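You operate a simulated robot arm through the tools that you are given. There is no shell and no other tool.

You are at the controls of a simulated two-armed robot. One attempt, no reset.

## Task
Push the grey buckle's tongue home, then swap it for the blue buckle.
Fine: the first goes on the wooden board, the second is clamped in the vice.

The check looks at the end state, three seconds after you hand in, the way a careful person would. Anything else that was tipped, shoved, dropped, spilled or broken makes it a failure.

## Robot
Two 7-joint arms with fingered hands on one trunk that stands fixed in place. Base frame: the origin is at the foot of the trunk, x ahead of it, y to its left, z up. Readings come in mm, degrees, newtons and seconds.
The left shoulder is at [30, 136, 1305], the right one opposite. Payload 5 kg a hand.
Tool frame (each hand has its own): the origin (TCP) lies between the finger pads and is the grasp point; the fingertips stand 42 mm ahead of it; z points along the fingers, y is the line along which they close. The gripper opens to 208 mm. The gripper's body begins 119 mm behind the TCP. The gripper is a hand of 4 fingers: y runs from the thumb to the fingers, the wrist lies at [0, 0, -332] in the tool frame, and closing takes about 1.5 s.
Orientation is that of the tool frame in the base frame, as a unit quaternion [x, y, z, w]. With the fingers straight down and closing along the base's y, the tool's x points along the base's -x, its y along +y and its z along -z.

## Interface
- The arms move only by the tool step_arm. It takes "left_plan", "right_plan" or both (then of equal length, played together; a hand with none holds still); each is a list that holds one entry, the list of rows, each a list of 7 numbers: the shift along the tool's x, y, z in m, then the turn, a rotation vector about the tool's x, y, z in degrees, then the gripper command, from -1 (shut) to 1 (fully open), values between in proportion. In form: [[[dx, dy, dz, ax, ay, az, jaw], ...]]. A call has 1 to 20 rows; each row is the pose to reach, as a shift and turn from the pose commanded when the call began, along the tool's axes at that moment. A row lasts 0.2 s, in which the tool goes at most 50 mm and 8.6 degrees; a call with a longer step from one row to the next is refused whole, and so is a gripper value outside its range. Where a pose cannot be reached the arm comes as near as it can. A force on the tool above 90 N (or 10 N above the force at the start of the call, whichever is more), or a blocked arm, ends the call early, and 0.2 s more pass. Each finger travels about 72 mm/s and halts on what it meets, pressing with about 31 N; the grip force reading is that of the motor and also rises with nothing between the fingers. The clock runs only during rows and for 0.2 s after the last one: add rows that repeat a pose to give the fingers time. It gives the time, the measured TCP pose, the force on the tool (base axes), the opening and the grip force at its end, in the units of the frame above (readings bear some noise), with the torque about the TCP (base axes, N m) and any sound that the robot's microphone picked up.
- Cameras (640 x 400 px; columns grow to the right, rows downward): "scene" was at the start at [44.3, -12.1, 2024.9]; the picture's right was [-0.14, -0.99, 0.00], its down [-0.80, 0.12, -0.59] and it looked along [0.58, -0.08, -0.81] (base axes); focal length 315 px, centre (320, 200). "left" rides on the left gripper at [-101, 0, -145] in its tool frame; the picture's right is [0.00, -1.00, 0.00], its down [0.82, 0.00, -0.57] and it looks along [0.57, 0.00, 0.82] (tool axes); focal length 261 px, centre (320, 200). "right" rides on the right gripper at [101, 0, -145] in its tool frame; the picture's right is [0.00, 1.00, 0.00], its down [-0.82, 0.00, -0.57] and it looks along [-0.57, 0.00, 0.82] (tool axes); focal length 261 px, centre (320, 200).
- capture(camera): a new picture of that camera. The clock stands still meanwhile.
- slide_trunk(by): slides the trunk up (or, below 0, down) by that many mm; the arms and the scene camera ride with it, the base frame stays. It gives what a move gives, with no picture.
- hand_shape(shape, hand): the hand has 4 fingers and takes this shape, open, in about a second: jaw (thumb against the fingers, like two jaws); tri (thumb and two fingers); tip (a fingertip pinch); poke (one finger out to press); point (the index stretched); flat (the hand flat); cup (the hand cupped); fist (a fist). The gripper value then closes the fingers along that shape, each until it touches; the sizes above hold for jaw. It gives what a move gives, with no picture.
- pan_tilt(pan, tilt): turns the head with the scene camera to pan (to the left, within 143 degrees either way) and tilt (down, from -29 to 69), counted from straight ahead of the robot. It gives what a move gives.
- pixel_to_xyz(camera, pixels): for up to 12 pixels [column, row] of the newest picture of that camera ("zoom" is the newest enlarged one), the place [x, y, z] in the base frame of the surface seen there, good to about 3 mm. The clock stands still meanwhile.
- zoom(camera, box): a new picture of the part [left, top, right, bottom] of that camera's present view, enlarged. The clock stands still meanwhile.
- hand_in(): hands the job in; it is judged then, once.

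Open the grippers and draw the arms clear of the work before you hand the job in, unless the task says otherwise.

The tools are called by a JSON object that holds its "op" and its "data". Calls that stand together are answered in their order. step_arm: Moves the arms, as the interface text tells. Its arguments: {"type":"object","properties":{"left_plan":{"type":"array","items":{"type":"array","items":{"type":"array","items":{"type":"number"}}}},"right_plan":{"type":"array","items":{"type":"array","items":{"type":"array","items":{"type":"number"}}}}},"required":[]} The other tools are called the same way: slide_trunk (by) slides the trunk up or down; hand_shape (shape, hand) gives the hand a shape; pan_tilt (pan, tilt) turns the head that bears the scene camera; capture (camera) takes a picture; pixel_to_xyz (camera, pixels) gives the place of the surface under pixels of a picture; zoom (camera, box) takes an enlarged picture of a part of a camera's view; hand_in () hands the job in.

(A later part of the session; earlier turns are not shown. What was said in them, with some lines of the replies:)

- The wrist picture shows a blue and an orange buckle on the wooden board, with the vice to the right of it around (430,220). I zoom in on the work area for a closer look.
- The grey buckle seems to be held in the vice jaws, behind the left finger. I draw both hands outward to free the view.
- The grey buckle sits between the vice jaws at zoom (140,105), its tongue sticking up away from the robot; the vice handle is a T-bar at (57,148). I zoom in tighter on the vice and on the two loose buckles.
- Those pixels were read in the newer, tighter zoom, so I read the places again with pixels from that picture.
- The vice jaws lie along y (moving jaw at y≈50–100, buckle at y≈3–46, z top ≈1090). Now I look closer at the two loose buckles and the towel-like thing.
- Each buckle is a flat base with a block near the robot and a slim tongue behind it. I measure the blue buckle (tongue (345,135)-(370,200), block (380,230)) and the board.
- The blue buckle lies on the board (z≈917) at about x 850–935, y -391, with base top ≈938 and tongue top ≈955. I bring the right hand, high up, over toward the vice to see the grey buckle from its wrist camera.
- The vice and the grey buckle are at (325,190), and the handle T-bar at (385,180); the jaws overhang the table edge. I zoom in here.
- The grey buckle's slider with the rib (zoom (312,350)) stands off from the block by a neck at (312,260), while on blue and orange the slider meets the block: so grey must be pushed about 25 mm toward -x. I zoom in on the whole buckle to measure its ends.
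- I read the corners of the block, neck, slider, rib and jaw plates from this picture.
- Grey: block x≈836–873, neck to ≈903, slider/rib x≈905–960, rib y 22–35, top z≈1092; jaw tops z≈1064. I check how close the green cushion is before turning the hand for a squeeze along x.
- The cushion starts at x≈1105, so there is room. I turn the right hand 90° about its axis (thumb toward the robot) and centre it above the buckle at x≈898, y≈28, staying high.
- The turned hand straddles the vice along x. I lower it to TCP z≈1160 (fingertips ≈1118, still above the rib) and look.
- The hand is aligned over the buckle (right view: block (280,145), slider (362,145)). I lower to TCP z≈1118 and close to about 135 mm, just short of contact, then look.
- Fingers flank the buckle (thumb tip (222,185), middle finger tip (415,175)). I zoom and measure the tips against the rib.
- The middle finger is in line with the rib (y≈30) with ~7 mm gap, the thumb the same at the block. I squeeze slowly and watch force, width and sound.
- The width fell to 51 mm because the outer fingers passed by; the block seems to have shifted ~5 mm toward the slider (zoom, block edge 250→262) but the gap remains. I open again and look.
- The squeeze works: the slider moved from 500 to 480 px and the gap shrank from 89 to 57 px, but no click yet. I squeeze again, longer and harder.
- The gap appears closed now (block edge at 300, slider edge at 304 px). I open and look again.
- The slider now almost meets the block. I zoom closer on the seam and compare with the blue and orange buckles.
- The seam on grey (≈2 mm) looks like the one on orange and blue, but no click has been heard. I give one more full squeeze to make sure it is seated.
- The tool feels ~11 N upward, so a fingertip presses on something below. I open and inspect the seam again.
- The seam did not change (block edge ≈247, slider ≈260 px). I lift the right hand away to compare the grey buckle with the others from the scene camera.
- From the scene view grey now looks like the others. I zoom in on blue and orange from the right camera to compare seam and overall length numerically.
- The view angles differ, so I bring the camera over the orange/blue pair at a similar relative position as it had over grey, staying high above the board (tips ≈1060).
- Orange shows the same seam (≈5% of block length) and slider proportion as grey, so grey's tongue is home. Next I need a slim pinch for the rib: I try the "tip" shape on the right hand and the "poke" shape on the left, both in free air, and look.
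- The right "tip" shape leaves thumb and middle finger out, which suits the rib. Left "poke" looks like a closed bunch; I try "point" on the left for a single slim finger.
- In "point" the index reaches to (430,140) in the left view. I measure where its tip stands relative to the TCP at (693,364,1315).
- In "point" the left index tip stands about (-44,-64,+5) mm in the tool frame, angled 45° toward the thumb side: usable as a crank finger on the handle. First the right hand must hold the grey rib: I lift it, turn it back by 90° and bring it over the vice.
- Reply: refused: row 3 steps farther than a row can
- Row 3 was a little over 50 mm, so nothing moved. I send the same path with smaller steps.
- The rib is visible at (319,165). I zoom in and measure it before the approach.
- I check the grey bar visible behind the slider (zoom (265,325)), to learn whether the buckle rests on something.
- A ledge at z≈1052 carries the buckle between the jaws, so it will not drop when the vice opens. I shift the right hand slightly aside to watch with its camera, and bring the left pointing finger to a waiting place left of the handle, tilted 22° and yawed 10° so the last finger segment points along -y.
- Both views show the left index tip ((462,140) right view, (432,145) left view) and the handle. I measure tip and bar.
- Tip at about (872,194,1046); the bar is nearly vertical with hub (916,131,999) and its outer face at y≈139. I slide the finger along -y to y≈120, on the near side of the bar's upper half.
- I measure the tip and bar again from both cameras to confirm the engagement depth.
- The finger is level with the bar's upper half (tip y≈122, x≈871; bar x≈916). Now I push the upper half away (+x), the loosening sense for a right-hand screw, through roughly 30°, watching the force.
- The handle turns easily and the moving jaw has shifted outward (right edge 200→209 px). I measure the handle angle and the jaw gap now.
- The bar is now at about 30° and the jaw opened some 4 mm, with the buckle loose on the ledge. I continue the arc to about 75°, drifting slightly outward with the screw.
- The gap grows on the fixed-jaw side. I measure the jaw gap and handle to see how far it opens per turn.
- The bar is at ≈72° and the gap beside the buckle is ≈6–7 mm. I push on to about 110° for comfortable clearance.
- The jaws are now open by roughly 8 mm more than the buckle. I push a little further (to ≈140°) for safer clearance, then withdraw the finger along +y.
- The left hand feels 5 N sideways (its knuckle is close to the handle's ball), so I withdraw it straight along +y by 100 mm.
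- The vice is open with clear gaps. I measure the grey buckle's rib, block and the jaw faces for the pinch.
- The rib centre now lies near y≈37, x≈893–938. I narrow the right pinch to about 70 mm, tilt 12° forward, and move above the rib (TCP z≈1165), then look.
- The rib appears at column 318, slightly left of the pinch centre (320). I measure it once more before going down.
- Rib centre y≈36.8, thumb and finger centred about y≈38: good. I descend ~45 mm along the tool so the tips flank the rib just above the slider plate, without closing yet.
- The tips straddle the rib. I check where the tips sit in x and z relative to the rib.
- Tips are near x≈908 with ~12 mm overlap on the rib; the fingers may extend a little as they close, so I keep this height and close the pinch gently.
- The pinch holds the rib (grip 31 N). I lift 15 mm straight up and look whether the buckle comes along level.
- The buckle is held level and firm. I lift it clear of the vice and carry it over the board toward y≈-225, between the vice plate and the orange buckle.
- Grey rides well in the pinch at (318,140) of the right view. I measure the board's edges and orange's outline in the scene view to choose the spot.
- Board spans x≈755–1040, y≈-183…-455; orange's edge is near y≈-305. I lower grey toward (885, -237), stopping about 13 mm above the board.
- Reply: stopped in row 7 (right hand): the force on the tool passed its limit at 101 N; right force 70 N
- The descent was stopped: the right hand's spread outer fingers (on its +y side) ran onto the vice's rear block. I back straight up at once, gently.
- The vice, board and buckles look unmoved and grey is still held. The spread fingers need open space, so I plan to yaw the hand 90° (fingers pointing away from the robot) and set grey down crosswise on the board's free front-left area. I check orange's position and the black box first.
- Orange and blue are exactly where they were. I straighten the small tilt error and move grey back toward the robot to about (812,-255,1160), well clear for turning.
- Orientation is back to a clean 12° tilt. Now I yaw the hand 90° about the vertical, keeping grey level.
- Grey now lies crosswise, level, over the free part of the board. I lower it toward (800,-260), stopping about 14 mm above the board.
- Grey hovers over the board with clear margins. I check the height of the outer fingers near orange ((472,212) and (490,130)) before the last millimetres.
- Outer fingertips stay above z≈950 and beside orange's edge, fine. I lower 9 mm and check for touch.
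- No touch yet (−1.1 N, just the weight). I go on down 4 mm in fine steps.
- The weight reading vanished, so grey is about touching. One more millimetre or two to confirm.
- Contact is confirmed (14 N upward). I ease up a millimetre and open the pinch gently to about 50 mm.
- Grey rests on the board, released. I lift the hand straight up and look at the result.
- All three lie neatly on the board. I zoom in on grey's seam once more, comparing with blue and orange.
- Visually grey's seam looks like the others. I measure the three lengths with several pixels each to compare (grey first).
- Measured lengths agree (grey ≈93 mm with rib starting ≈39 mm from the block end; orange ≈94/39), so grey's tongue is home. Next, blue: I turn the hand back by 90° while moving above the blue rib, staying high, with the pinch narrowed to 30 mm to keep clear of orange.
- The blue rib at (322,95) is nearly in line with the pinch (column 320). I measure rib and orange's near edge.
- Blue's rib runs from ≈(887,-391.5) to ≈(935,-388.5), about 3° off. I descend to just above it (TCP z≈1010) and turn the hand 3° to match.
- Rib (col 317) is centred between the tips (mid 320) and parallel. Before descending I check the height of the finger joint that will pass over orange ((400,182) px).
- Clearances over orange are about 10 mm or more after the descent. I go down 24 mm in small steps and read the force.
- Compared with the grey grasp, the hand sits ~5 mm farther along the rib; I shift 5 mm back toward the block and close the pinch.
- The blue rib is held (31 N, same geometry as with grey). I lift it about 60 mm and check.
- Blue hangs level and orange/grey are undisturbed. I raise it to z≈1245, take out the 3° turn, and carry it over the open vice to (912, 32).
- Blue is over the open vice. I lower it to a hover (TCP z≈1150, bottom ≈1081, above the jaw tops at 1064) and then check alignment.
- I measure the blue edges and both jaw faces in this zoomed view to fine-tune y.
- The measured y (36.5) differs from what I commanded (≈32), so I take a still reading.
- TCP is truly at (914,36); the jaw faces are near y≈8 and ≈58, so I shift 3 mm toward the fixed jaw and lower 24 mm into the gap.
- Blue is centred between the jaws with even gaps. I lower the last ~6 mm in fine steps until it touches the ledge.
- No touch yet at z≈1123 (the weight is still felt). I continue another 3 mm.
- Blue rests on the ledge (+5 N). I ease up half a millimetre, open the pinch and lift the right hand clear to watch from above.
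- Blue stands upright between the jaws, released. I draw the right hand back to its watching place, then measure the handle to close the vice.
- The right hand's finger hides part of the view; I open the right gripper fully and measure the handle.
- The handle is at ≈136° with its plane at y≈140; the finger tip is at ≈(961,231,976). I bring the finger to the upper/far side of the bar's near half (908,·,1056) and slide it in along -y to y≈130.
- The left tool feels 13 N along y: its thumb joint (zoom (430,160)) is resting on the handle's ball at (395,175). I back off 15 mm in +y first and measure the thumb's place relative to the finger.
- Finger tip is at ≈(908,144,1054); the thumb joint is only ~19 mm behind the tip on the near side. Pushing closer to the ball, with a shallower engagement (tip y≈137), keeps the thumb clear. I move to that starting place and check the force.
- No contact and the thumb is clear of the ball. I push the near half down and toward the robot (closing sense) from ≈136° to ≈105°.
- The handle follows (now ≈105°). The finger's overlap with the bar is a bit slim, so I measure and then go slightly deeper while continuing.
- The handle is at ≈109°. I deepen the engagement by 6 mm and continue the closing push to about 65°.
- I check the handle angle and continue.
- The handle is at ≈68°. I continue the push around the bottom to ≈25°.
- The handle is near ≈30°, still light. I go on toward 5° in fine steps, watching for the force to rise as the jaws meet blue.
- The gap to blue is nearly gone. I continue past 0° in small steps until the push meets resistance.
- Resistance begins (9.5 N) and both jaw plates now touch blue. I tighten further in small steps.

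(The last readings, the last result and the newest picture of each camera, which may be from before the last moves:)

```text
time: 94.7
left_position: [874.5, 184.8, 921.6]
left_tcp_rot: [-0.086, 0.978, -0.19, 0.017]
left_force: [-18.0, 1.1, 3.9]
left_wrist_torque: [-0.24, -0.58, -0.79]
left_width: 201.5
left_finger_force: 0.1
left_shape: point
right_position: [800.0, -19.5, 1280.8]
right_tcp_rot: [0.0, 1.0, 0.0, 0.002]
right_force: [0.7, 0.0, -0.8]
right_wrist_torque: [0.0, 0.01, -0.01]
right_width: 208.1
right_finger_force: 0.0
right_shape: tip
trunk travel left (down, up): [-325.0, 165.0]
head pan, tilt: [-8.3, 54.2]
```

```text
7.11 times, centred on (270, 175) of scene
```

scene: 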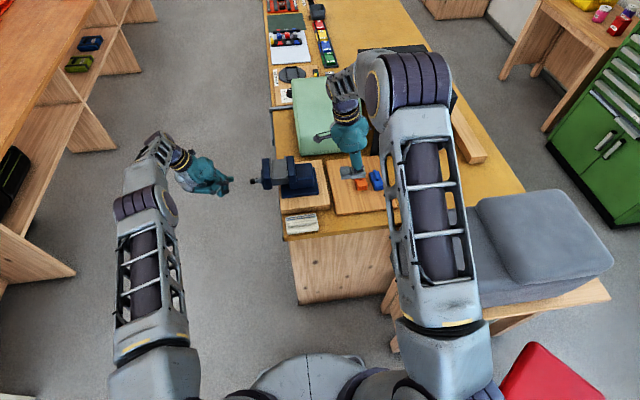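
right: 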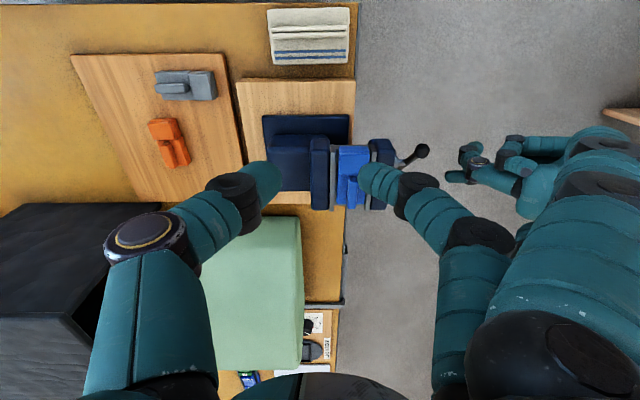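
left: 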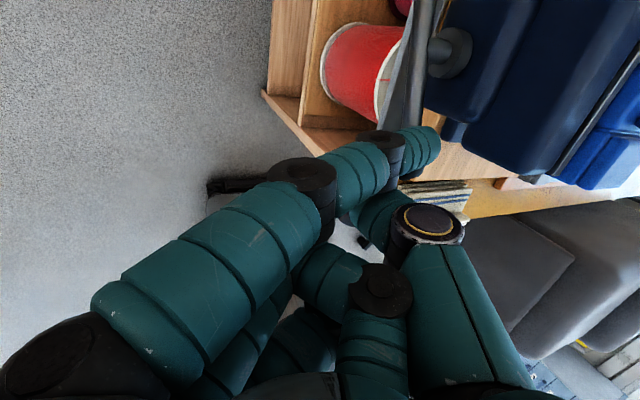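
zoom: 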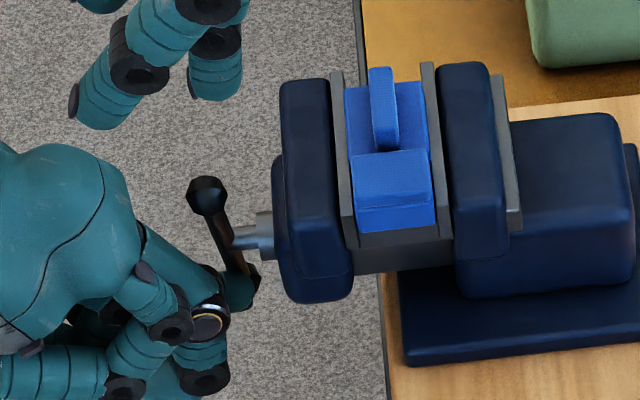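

The handle keeps turning against growing resistance (18 N), so clamping force builds. I measure the handle angle against the original clamped position.

{"op": "pixel_to_xyz", "data": {"camera": "zoom", "pixels": [[207, 195], [222, 220], [235, 260], [255, 275], [247, 238], [345, 120], [355, 190], [430, 120], [437, 200], [340, 215], [440, 215], [395, 190]]}}

{"op": "zoom", "data": {"camera": "right", "box": [320, 130, 400, 215]}}

```text
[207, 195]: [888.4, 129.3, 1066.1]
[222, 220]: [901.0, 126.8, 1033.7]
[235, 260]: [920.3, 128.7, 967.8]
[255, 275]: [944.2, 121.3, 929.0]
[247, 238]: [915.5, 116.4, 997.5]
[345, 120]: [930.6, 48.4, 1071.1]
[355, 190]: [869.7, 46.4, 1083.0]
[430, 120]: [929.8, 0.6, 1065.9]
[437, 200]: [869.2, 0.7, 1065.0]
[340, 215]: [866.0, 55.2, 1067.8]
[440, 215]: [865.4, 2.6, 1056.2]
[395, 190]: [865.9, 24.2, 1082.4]
```

```text
4.71 times, centred on (360, 172) of right
```

zoom: 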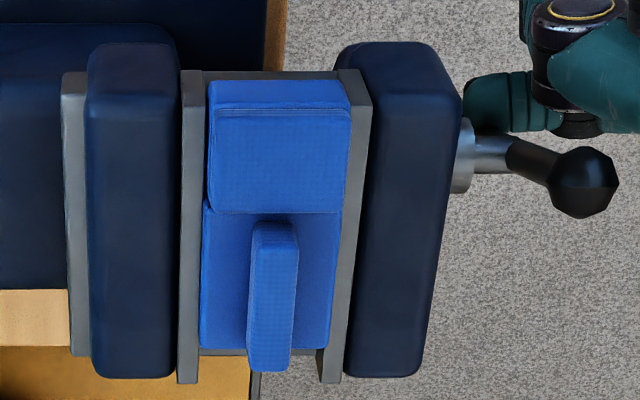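

Handle is at ≈-20° (about 12–15° past where it held grey) and blue's block is seated between both plates. I tighten somewhat more for a firm clamp, watching the force.

{"op": "step_arm", "data": {"left_plan": [[[-0.003, -0.0008, -0.0001, 0, 0, 0, 1], [-0.006, -0.0017, -0.0003, 0, 0, 0, 1], [-0.009, -0.0026, -0.0005, 0, 0, 0, 1], [-0.0117, -0.0034, -0.0008, 0, 0, 0, 1], [-0.0117, -0.0034, -0.0008, 0, 0, 0, 1]]]}}

{"op": "zoom", "data": {"camera": "right", "box": [320, 130, 400, 215]}}

{"op": "zoom", "data": {"camera": "scene", "box": [225, 150, 315, 200]}}

```text
time: 95.9
left_position: [884.7, 184.4, 925.5]
left_tcp_rot: [-0.086, 0.978, -0.191, 0.014]
left_force: [-39.8, 0.5, 3.2]
left_wrist_torque: [-0.16, -1.05, -1.99]
left_width: 201.7
left_finger_force: 0.1
left_shape: point
right_position: [796.5, -19.2, 1281.4]
right_tcp_rot: [0.0, 1.0, 0.001, 0.003]
right_force: [-0.7, 0.2, -0.3]
right_wrist_torque: [0.02, 0.02, -0.01]
right_width: 207.5
right_finger_force: 0.2
right_shape: tip
trunk travel left (down, up): [-325.0, 165.0]
head pan, tilt: [-8.3, 54.2]
```

```text
4.71 times, centred on (360, 172) of right
```

zoom: 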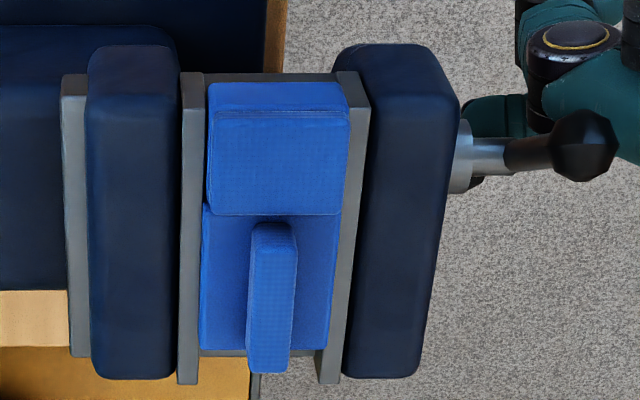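

```text
7.11 times, centred on (270, 175) of scene
```

zoom: 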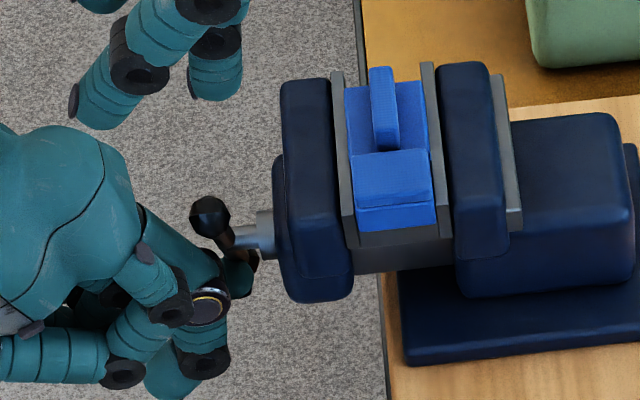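

The push reached 40 N with blue firmly seated. I back the finger off the bar toward the robot, then withdraw along +y, and check that the handle stays put.

{"op": "step_arm", "data": {"left_plan": [[[0.0079, 0.0017, 0.0004, 0, 0, 0, 1], [0.0158, 0.0033, 0.0008, 0, 0, 0, 1], [0.0123, 0.0216, -0.0066, 0, 0, 0, 1], [0.0088, 0.0399, -0.014, 0, 0, 0, 1], [0.0019, 0.0764, -0.0287, 0, 0, 0, 1], [-0.0051, 0.1129, -0.0435, 0, 0, 0, 1], [-0.0051, 0.1129, -0.0435, 0, 0, 0, 1]]]}}

{"op": "zoom", "data": {"camera": "right", "box": [320, 130, 400, 215]}}

{"op": "zoom", "data": {"camera": "scene", "box": [225, 150, 315, 200]}}

```text
time: 97.5
left_position: [875.0, 304.1, 919.9]
left_tcp_rot: [-0.086, 0.978, -0.19, 0.017]
left_force: [-0.8, -1.0, 0.6]
left_wrist_torque: [0.03, -0.02, 0.04]
left_width: 0.0
left_finger_force: 0.1
left_shape: point
right_position: [800.1, -20.6, 1279.2]
right_tcp_rot: [-0.001, 1.0, 0.001, 0.001]
right_force: [-0.1, -0.4, -0.4]
right_wrist_torque: [0.1, 0.06, 0.01]
right_width: 207.8
right_finger_force: 0.1
right_shape: tip
trunk travel left (down, up): [-325.0, 165.0]
head pan, tilt: [-8.3, 54.2]
```

```text
4.71 times, centred on (360, 172) of right
```

zoom: 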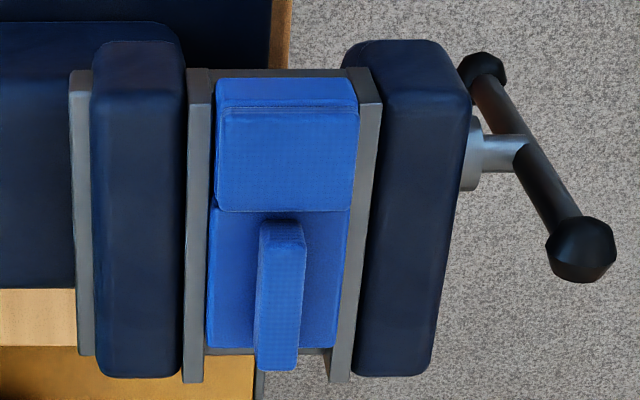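

```text
7.11 times, centred on (270, 175) of scene
```

zoom: 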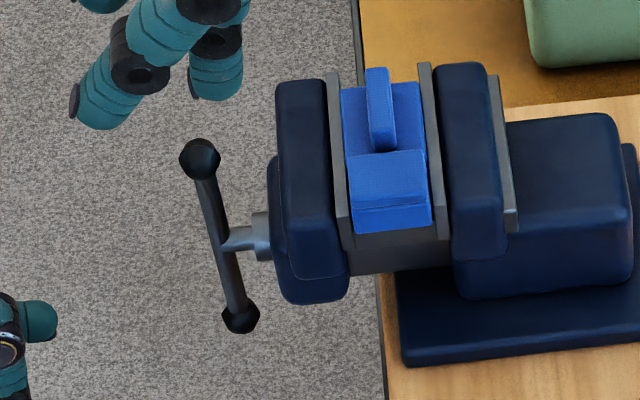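

After release the handle sprang back to about vertical (≈+3°), so part of the tightening was elastic and the quick release may have let it overshoot. Also left_width reads 0; I check the left hand and the jaw contact.

{"op": "capture", "data": {"camera": "left"}}

{"op": "zoom", "data": {"camera": "right", "box": [330, 140, 385, 205]}}

{"op": "pixel_to_xyz", "data": {"camera": "zoom", "pixels": [[160, 130], [200, 130], [215, 200], [340, 130], [400, 130], [430, 130], [200, 330], [215, 330], [390, 330], [410, 330]]}}

```text
taken
```

left: 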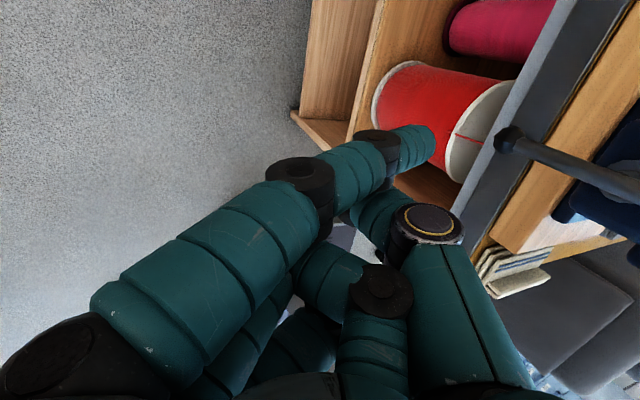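

```text
6.15 times, centred on (358, 172) of right
```

zoom: 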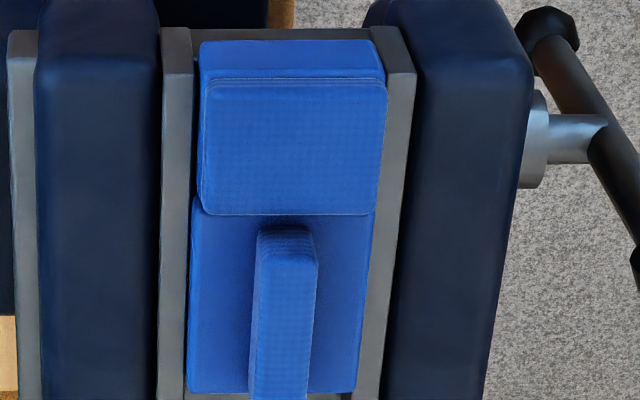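

```text
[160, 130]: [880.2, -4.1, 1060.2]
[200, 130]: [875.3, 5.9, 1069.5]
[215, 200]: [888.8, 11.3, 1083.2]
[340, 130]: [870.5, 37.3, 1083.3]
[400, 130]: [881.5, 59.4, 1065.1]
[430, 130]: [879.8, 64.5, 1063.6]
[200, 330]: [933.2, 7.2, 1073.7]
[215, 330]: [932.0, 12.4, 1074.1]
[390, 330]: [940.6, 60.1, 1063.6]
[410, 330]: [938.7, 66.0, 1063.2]
```

The jaw contact looks unchanged from when it was loaded, but I want a firmer residual clamp. I return the finger to the near side of the bar's lower half for a second tightening with a slow release.

{"op": "step_arm", "data": {"left_plan": [[[0.032, 0.0035, -0.0064, 0, 0, 0, 1], [0.039, -0.033, 0.0084, 0, 0, 0, 1], [0.0456, -0.0677, 0.0224, 0, 0, 0, 1], [0.0522, -0.1024, 0.0364, 0, 0, 0, 1], [0.0522, -0.1024, 0.0364, 0, 0, 0, 1]]]}}

{"op": "zoom", "data": {"camera": "right", "box": [310, 90, 490, 210]}}

{"op": "zoom", "data": {"camera": "scene", "box": [225, 150, 315, 200]}}

```text
time: 98.7
left_position: [840.6, 186.4, 923.4]
left_tcp_rot: [-0.086, 0.978, -0.19, 0.017]
left_force: [0.4, 0.4, 0.2]
left_wrist_torque: [-0.25, 0.0, -0.01]
left_width: 0.0
left_finger_force: 0.1
left_shape: point
right_position: [801.7, -17.6, 1280.7]
right_tcp_rot: [-0.001, 1.0, 0.0, 0.001]
right_force: [-0.4, 1.0, -1.0]
right_wrist_torque: [-0.11, 0.05, 0.03]
right_width: 207.8
right_finger_force: 0.1
right_shape: tip
trunk travel left (down, up): [-325.0, 165.0]
head pan, tilt: [-8.3, 54.2]
```

```text
3.33 times, centred on (400, 150) of right
```

zoom: 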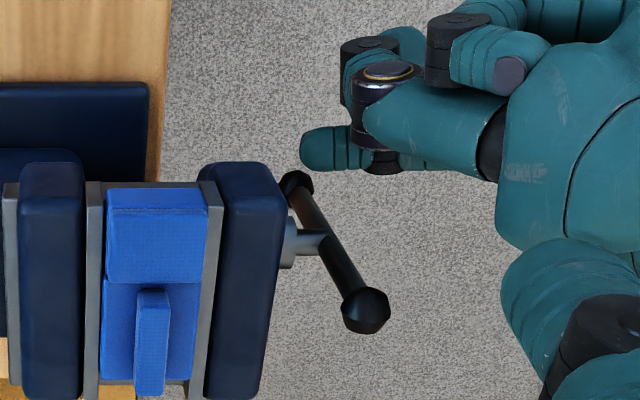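

```text
7.11 times, centred on (270, 175) of scene
```

zoom: 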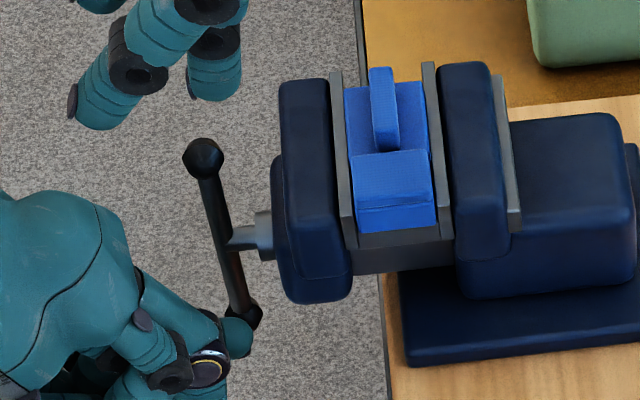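

The finger is just short of the bar's lower half. I tighten again in small steps up to about 25–30 N.

{"op": "step_arm", "data": {"left_plan": [[[-0.0049, -0.0008, 0.0006, 0, 0, 0, 1], [-0.0098, -0.0017, 0.0012, 0, 0, 0, 1], [-0.0147, -0.0025, 0.0019, 0, 0, 0, 1], [-0.0196, -0.0033, 0.0025, 0, 0, 0, 1], [-0.0245, -0.0041, 0.0031, 0, 0, 0, 1], [-0.0294, -0.005, 0.0037, 0, 0, 0, 1], [-0.0333, -0.0056, 0.0042, 0, 0, 0, 1], [-0.0372, -0.0063, 0.0047, 0, 0, 0, 1], [-0.0372, -0.0063, 0.0047, 0, 0, 0, 1]]]}}

```text
time: 100.7
left_position: [875.9, 188.9, 925.1]
left_tcp_rot: [-0.086, 0.978, -0.19, 0.017]
left_force: [-13.8, -0.7, -0.1]
left_wrist_torque: [-0.01, -0.27, -0.74]
left_width: 0.1
left_finger_force: 0.1
left_shape: point
right_position: [799.3, -18.2, 1280.2]
right_tcp_rot: [0.0, 1.0, 0.0, 0.002]
right_force: [-0.4, -0.2, 0.2]
right_wrist_torque: [0.03, -0.05, -0.01]
right_width: 207.8
right_finger_force: 0.1
right_shape: tip
trunk travel left (down, up): [-325.0, 165.0]
head pan, tilt: [-8.3, 54.2]
```

13.8 N now; a further 8 mm to build the clamp.

{"op": "step_arm", "data": {"left_plan": [[[-0.0039, -0.001, -0.0001, 0, 0, 0, 1], [-0.0078, -0.0021, -0.0002, 0, 0, 0, 1], [-0.0078, -0.0021, -0.0002, 0, 0, 0, 1], [-0.0078, -0.0021, -0.0002, 0, 0, 0, 1]]]}}

{"op": "zoom", "data": {"camera": "right", "box": [330, 140, 385, 205]}}

{"op": "zoom", "data": {"camera": "scene", "box": [225, 150, 315, 200]}}

```text
time: 101.7
left_position: [882.6, 188.5, 927.0]
left_tcp_rot: [-0.086, 0.978, -0.19, 0.016]
left_force: [-27.0, 4.0, 3.2]
left_wrist_torque: [-0.26, -0.58, -1.23]
left_width: 0.3
left_finger_force: 0.0
left_shape: point
right_position: [798.7, -18.4, 1281.6]
right_tcp_rot: [0.0, 1.0, -0.001, 0.002]
right_force: [0.3, 0.0, 0.3]
right_wrist_torque: [-0.01, 0.0, 0.01]
right_width: 207.7
right_finger_force: 0.0
right_shape: tip
trunk travel left (down, up): [-325.0, 165.0]
head pan, tilt: [-8.3, 54.2]
```

```text
6.15 times, centred on (358, 172) of right
```

zoom: 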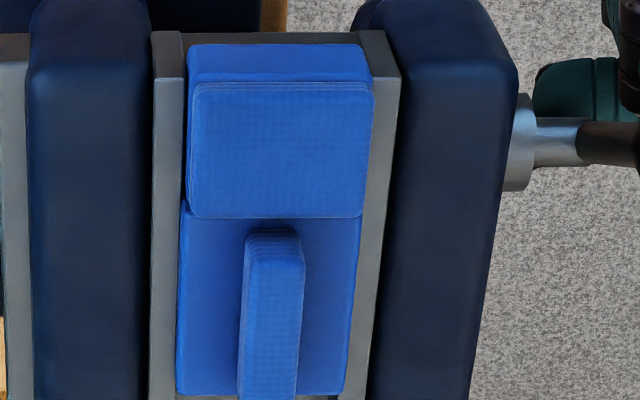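

```text
7.11 times, centred on (270, 175) of scene
```

zoom: 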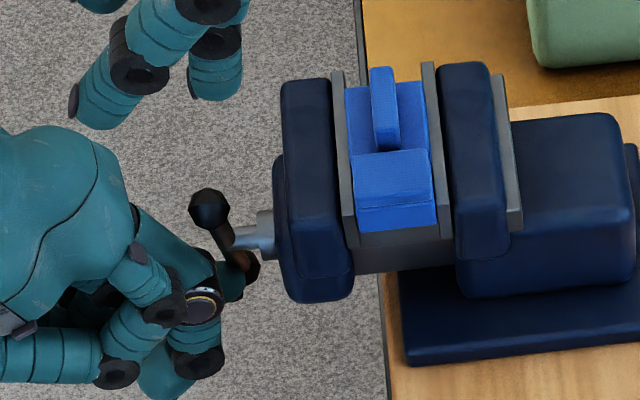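

The load is 27 N and the moving plate visibly closed up on the slider. Now I let the finger back very slowly (about 8 mm/s) so that friction keeps the clamp.

{"op": "step_arm", "data": {"left_plan": [[[0.0017, 0.0003, -0.0002, 0, 0, 0, 1], [0.0033, 0.0006, -0.0004, 0, 0, 0, 1], [0.005, 0.0009, -0.0005, 0, 0, 0, 1], [0.0067, 0.0012, -0.0007, 0, 0, 0, 1], [0.0083, 0.0015, -0.0009, 0, 0, 0, 1], [0.01, 0.0018, -0.0011, 0, 0, 0, 1], [0.0117, 0.0021, -0.0012, 0, 0, 0, 1], [0.0133, 0.0024, -0.0014, 0, 0, 0, 1], [0.015, 0.0027, -0.0016, 0, 0, 0, 1], [0.0167, 0.003, -0.0018, 0, 0, 0, 1], [0.0183, 0.0033, -0.0019, 0, 0, 0, 1], [0.02, 0.0036, -0.0021, 0, 0, 0, 1], [0.0217, 0.0039, -0.0023, 0, 0, 0, 1], [0.0233, 0.0042, -0.0025, 0, 0, 0, 1], [0.025, 0.0045, -0.0027, 0, 0, 0, 1], [0.0267, 0.0048, -0.0028, 0, 0, 0, 1], [0.0283, 0.0051, -0.003, 0, 0, 0, 1], [0.03, 0.0054, -0.0032, 0, 0, 0, 1], [0.0317, 0.0057, -0.0034, 0, 0, 0, 1]]]}}

{"op": "zoom", "data": {"camera": "right", "box": [310, 90, 490, 210]}}

{"op": "zoom", "data": {"camera": "scene", "box": [225, 150, 315, 200]}}

```text
time: 105.7
left_position: [852.9, 188.9, 926.6]
left_tcp_rot: [-0.086, 0.978, -0.19, 0.017]
left_force: [-0.9, -0.1, 0.8]
left_wrist_torque: [-0.05, -0.07, 0.01]
left_width: 0.0
left_finger_force: 0.1
left_shape: point
right_position: [800.1, -18.6, 1279.1]
right_tcp_rot: [0.0, 1.0, -0.001, 0.002]
right_force: [-0.9, -0.6, 0.0]
right_wrist_torque: [0.02, -0.03, 0.02]
right_width: 207.7
right_finger_force: 0.2
right_shape: tip
trunk travel left (down, up): [-325.0, 165.0]
head pan, tilt: [-8.3, 54.2]
```

```text
3.33 times, centred on (400, 150) of right
```

zoom: 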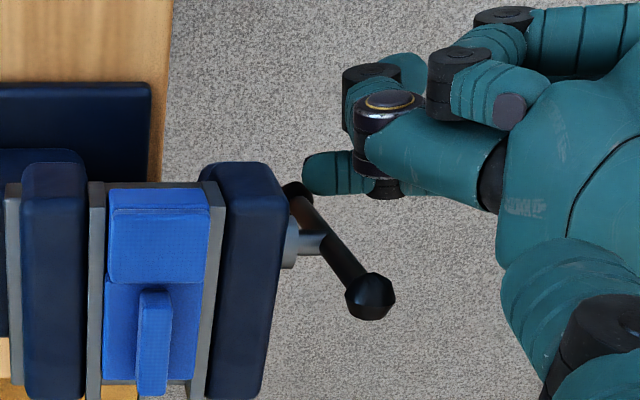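

```text
7.11 times, centred on (270, 175) of scene
```

zoom: 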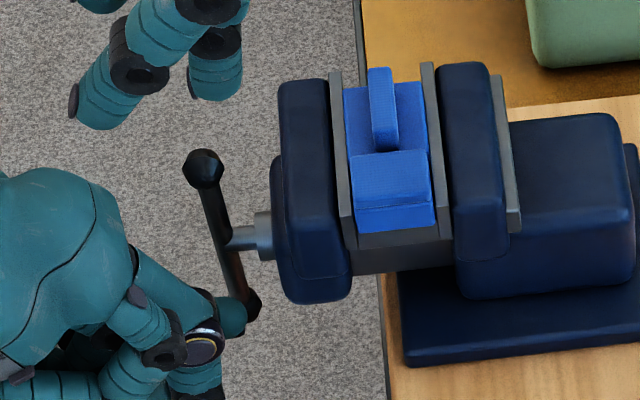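

With the slow release the handle now stays at about -3°, the same angle it had when grey was clamped. I withdraw the left finger along +y.

{"op": "step_arm", "data": {"left_plan": [[[0.0059, 0.001, -0.0004, 0, 0, 0, 1], [0.0025, 0.0192, -0.0078, 0, 0, 0, 1], [-0.001, 0.0375, -0.0152, 0, 0, 0, 1], [-0.008, 0.074, -0.0299, 0, 0, 0, 1], [-0.0149, 0.1105, -0.0447, 0, 0, 0, 1], [-0.0149, 0.1105, -0.0447, 0, 0, 0, 1]]]}}

{"op": "zoom", "data": {"camera": "scene", "box": [225, 150, 315, 200]}}

{"op": "zoom", "data": {"camera": "right", "box": [330, 140, 385, 205]}}

```text
time: 107.1
left_position: [848.4, 307.6, 923.5]
left_tcp_rot: [-0.085, 0.978, -0.19, 0.017]
left_force: [0.1, -0.7, -0.2]
left_wrist_torque: [0.0, 0.0, 0.01]
left_width: 0.2
left_finger_force: 0.1
left_shape: point
right_position: [799.8, -20.4, 1279.9]
right_tcp_rot: [0.0, 1.0, 0.001, 0.001]
right_force: [-0.3, -1.2, 0.3]
right_wrist_torque: [0.09, -0.02, -0.04]
right_width: 208.0
right_finger_force: 0.0
right_shape: tip
trunk travel left (down, up): [-325.0, 165.0]
head pan, tilt: [-8.3, 54.2]
```

```text
7.11 times, centred on (270, 175) of scene
```

zoom: 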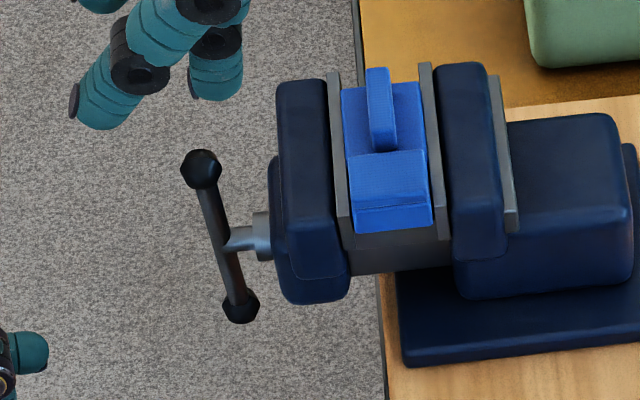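

```text
6.15 times, centred on (358, 172) of right
```

zoom: 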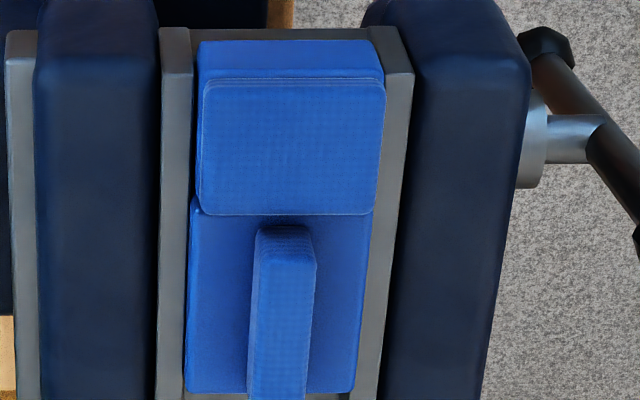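

The handle matches its original clamped position (balls at the same pixels as at the start) and blue sits square between the plates. I now draw both arms back to clear positions.

{"op": "step_arm", "data": {"left_plan": [[[0.0143, -0.007, -0.0395, 0, 0, 0, 1], [0.0286, -0.014, -0.0789, 0, 0, 0, 1], [0.0428, -0.021, -0.1184, 0, 0, 0, 1], [0.0571, -0.028, -0.1578, 0, 0, 0, 1], [0.0714, -0.035, -0.1973, 0, 0, 0, 1], [0.0857, -0.0419, -0.2367, 0, 0, 0, 1], [0.1, -0.0489, -0.2762, 0, 0, 0, 1], [0.1142, -0.0559, -0.3156, 0, 0, 0, 1], [0.1285, -0.0629, -0.3551, 0, 0, 0, 1], [0.1428, -0.0699, -0.3945, 0, 0, 0, 1], [0.1428, -0.0699, -0.3945, 0, 0, 0, 1]]], "right_plan": [[[0.0175, -0.0319, -0.0014, 0, 0, 0, 1], [0.035, -0.0638, -0.0028, 0, 0, 0, 1], [0.0525, -0.0957, -0.0042, 0, 0, 0, 1], [0.07, -0.1276, -0.0056, 0, 0, 0, 1], [0.0875, -0.1595, -0.007, 0, 0, 0, 1], [0.105, -0.1914, -0.0084, 0, 0, 0, 1], [0.1225, -0.2233, -0.0098, 0, 0, 0, 1], [0.14, -0.2552, -0.0112, 0, 0, 0, 1], [0.1575, -0.2871, -0.0126, 0, 0, 0, 1], [0.175, -0.319, -0.014, 0, 0, 0, 1], [0.175, -0.319, -0.014, 0, 0, 0, 1]]]}}

{"op": "capture", "data": {"camera": "scene"}}

{"op": "zoom", "data": {"camera": "scene", "box": [240, 140, 420, 250]}}

```text
time: 109.5
left_position: [694.5, 363.9, 1320.1]
left_tcp_rot: [-0.086, 0.978, -0.19, 0.016]
left_force: [1.0, -0.1, 0.4]
left_wrist_torque: [-0.13, 0.1, -0.08]
left_width: 0.1
left_finger_force: 0.1
left_shape: point
right_position: [627.9, -334.9, 1292.0]
right_tcp_rot: [0.0, 1.0, 0.0, 0.0]
right_force: [0.8, 0.5, -0.8]
right_wrist_torque: [-0.07, 0.13, -0.02]
right_width: 207.9
right_finger_force: 0.0
right_shape: tip
trunk travel left (down, up): [-325.0, 165.0]
head pan, tilt: [-8.3, 54.2]
```

```text
taken
```

scene: 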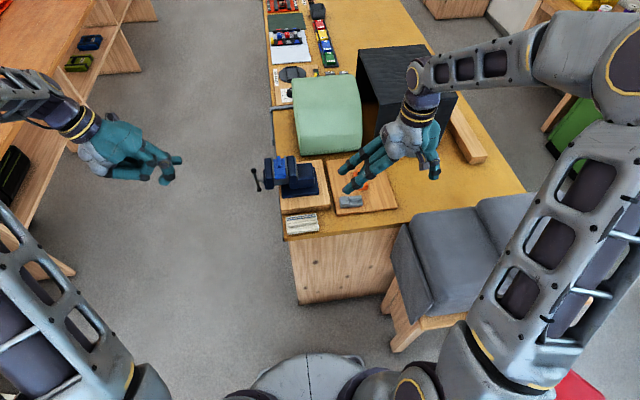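

```text
3.56 times, centred on (330, 195) of scene
```

zoom: 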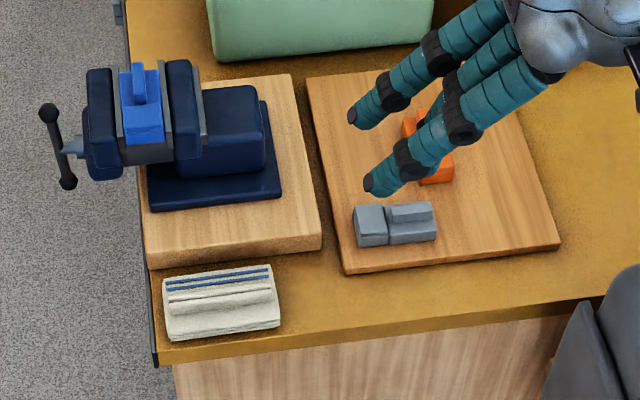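

Everything matches the goal: blue in the vice, grey on the board beside orange, towel and vice unmoved. I set both hands back to the open jaw shape and move the right hand a bit further aside for a last look.

{"op": "hand_shape", "data": {"hand": "left", "shape": "jaw"}}

{"op": "hand_shape", "data": {"hand": "right", "shape": "jaw"}}

{"op": "step_arm", "data": {"right_plan": [[[0, -0.03, 0, 0, 0, 0, 1], [0, -0.06, 0, 0, 0, 0, 1], [0, -0.09, 0, 0, 0, 0, 1], [0, -0.12, 0, 0, 0, 0, 1], [0, -0.15, 0, 0, 0, 0, 1], [0, -0.15, 0, 0, 0, 0, 1]]]}}

{"op": "zoom", "data": {"camera": "scene", "box": [325, 150, 415, 220]}}

{"op": "zoom", "data": {"camera": "scene", "box": [245, 145, 335, 205]}}

```text
time: 110.4
left_position: [692.4, 364.4, 1320.8]
left_tcp_rot: [-0.085, 0.978, -0.191, 0.017]
left_force: [-0.3, -0.7, 0.9]
left_wrist_torque: [0.07, -0.02, 0.05]
left_width: 207.9
left_finger_force: 0.1
left_shape: jaw
right_position: [624.6, -335.8, 1293.9]
right_tcp_rot: [0.0, 1.0, 0.0, 0.001]
right_force: [-0.2, -0.8, 0.1]
right_wrist_torque: [0.02, -0.03, 0.01]
right_width: 208.0
right_finger_force: 0.2
right_shape: tip
trunk travel left (down, up): [-325.0, 165.0]
head pan, tilt: [-8.3, 54.2]
```

```text
time: 111.3
left_position: [693.3, 363.1, 1320.7]
left_tcp_rot: [-0.086, 0.978, -0.19, 0.017]
left_force: [-0.2, 1.4, 0.5]
left_wrist_torque: [-0.05, -0.02, 0.04]
left_width: 208.1
left_finger_force: 0.1
left_shape: jaw
right_position: [626.1, -335.0, 1294.0]
right_tcp_rot: [0.0, 1.0, -0.001, 0.002]
right_force: [-0.5, 0.2, 0.3]
right_wrist_torque: [-0.02, 0.02, -0.02]
right_width: 208.0
right_finger_force: 0.1
right_shape: jaw
trunk travel left (down, up): [-325.0, 165.0]
head pan, tilt: [-8.3, 54.2]
```

```text
time: 112.7
left_position: [693.4, 363.8, 1321.0]
left_tcp_rot: [-0.086, 0.978, -0.19, 0.017]
left_force: [0.9, -0.1, 0.2]
left_wrist_torque: [-0.05, 0.02, -0.02]
left_width: 207.8
left_finger_force: 0.0
left_shape: jaw
right_position: [622.8, -487.4, 1297.0]
right_tcp_rot: [0.0, 1.0, 0.0, 0.0]
right_force: [0.5, 0.5, 0.6]
right_wrist_torque: [-0.05, -0.03, 0.01]
right_width: 208.0
right_finger_force: 0.0
right_shape: jaw
trunk travel left (down, up): [-325.0, 165.0]
head pan, tilt: [-8.3, 54.2]
```

```text
5.71 times, centred on (370, 185) of scene
```

zoom: 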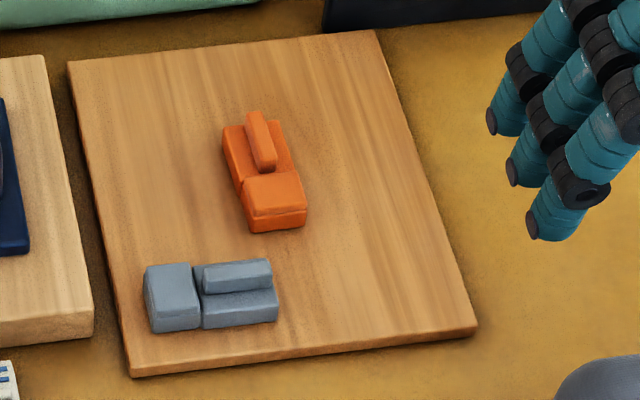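

```text
6.67 times, centred on (290, 175) of scene
```

zoom: 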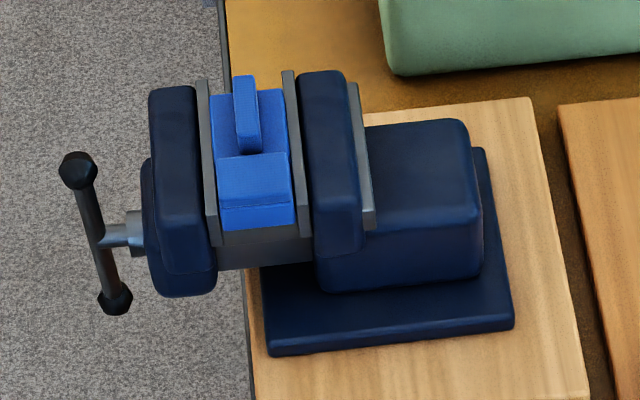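

The vice handle sits at exactly the pixels of the start picture. For certainty about grey's tongue, I look at its seam from the same relative viewpoint I used for orange earlier.

{"op": "step_arm", "data": {"right_plan": [[[-0.0165, 0.0308, 0.0, 0, 0, 0, 1], [-0.033, 0.0615, 0.0, 0, 0, 0, 1], [-0.0495, 0.0923, 0.02, 0, 0, 0, 1], [-0.066, 0.123, 0.05, 0, 0, 0, 1], [-0.0825, 0.1538, 0.08, 0, 0, 0, 1], [-0.099, 0.1845, 0.11, 0, 0, 0, 1], [-0.1155, 0.2153, 0.14, 0, 0, 0, 1], [-0.132, 0.246, 0.17, 0, 0, 0, 1], [-0.132, 0.246, 0.195, 0, 0, 0, 1], [-0.132, 0.246, 0.195, 0, 0, 0, 1]]]}}

{"op": "capture", "data": {"camera": "right"}}

{"op": "zoom", "data": {"camera": "right", "box": [260, 110, 380, 185]}}

```text
time: 114.9
left_position: [693.1, 364.4, 1320.1]
left_tcp_rot: [-0.086, 0.978, -0.191, 0.017]
left_force: [-0.6, 0.4, -0.2]
left_wrist_torque: [-0.07, -0.05, 0.02]
left_width: 207.7
left_finger_force: 0.0
left_shape: jaw
right_position: [756.4, -241.7, 1101.0]
right_tcp_rot: [0.0, 1.0, 0.0, 0.002]
right_force: [0.1, 0.2, 0.8]
right_wrist_torque: [-0.08, -0.02, 0.0]
right_width: 208.0
right_finger_force: 0.1
right_shape: jaw
trunk travel left (down, up): [-325.0, 165.0]
head pan, tilt: [-8.3, 54.2]
```

```text
taken
```

right: 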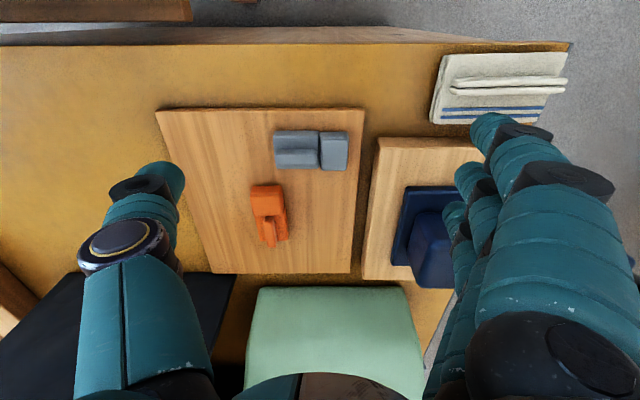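

```text
5.33 times, centred on (320, 148) of right
```

zoom: 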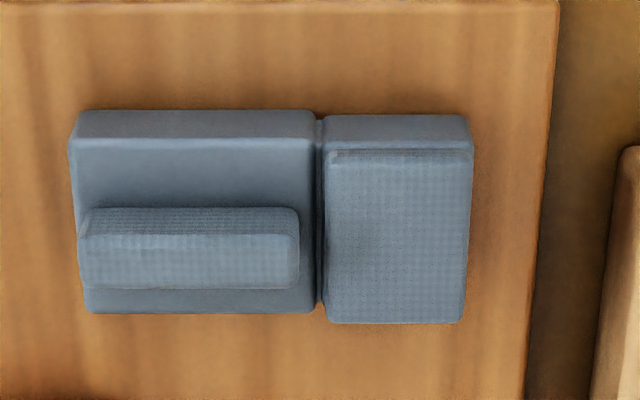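

Grey's proportions (rib-to-block 25 px, seam ≈10 px, total ≈403 px) match orange's earlier picture (25, ≈10, ≈406), so the tongue is fully home. I draw the right hand back clear.

{"op": "step_arm", "data": {"right_plan": [[[0.0, 0.0, -0.04, 0, 0, 0, 1], [0.0165, -0.02, -0.08, 0, 0, 0, 1], [0.033, -0.05, -0.11, 0, 0, 0, 1], [0.0495, -0.08, -0.14, 0, 0, 0, 1], [0.066, -0.11, -0.17, 0, 0, 0, 1], [0.0825, -0.14, -0.19, 0, 0, 0, 1], [0.099, -0.175, -0.195, 0, 0, 0, 1], [0.1155, -0.21, -0.195, 0, 0, 0, 1], [0.132, -0.246, -0.195, 0, 0, 0, 1], [0.132, -0.246, -0.195, 0, 0, 0, 1]]]}}

{"op": "capture", "data": {"camera": "scene"}}

{"op": "zoom", "data": {"camera": "scene", "box": [240, 140, 420, 250]}}

```text
time: 117.1
left_position: [693.2, 364.7, 1320.1]
left_tcp_rot: [-0.085, 0.978, -0.191, 0.017]
left_force: [0.2, 0.9, 0.5]
left_wrist_torque: [-0.1, 0.04, -0.05]
left_width: 208.0
left_finger_force: 0.1
left_shape: jaw
right_position: [625.3, -485.5, 1293.2]
right_tcp_rot: [0.0, 1.0, 0.0, 0.0]
right_force: [-0.6, 0.8, 0.1]
right_wrist_torque: [-0.08, 0.04, 0.01]
right_width: 208.0
right_finger_force: 0.0
right_shape: jaw
trunk travel left (down, up): [-325.0, 165.0]
head pan, tilt: [-8.3, 54.2]
```

```text
taken
```

scene: 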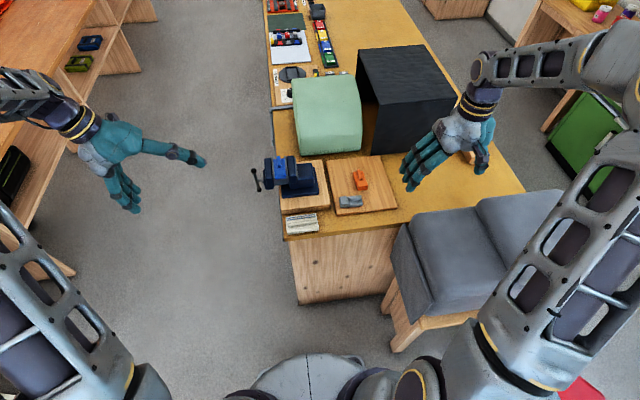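

```text
3.56 times, centred on (330, 195) of scene
```

zoom: 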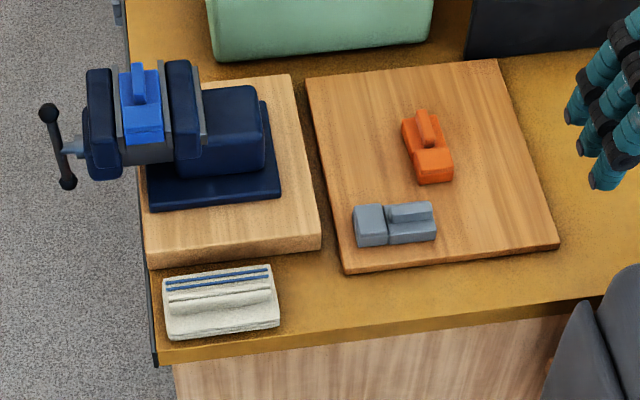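

The final picture shows blue clamped in the vice at (140,105), grey with its tongue home on the board at (395,223), and orange, towel and vice where they were. Both hands are open and clear, so I hand in.

{"op": "hand_in", "data": {}}

```text
The job is handed in.
```

I pushed the grey buckle's tongue home and set that buckle on the wooden board. The blue buckle is now clamped in the vice, and I've handed the job in.

- **Grey buckle:** I heard no click. Its seam and overall length match the orange buckle's from the same viewing angle, so I judged the tongue fully home. It lies crosswise at the front left of the board.
- **Blue buckle:** It sits square between the jaws. The handle rests at the same angle as when the vice held grey. I did not tug on the buckle to test the grip.
- **Two bumps on the way:** While I was lowering grey, the right hand's outer fingers ran onto the vice body and the arm stopped at about 101 N. Later the left thumb pressed on the vice handle's ball at about 13 N. The vice, board, orange buckle and towel looked unmoved in the pictures taken afterwards.

Both hands are open and clear of the work.
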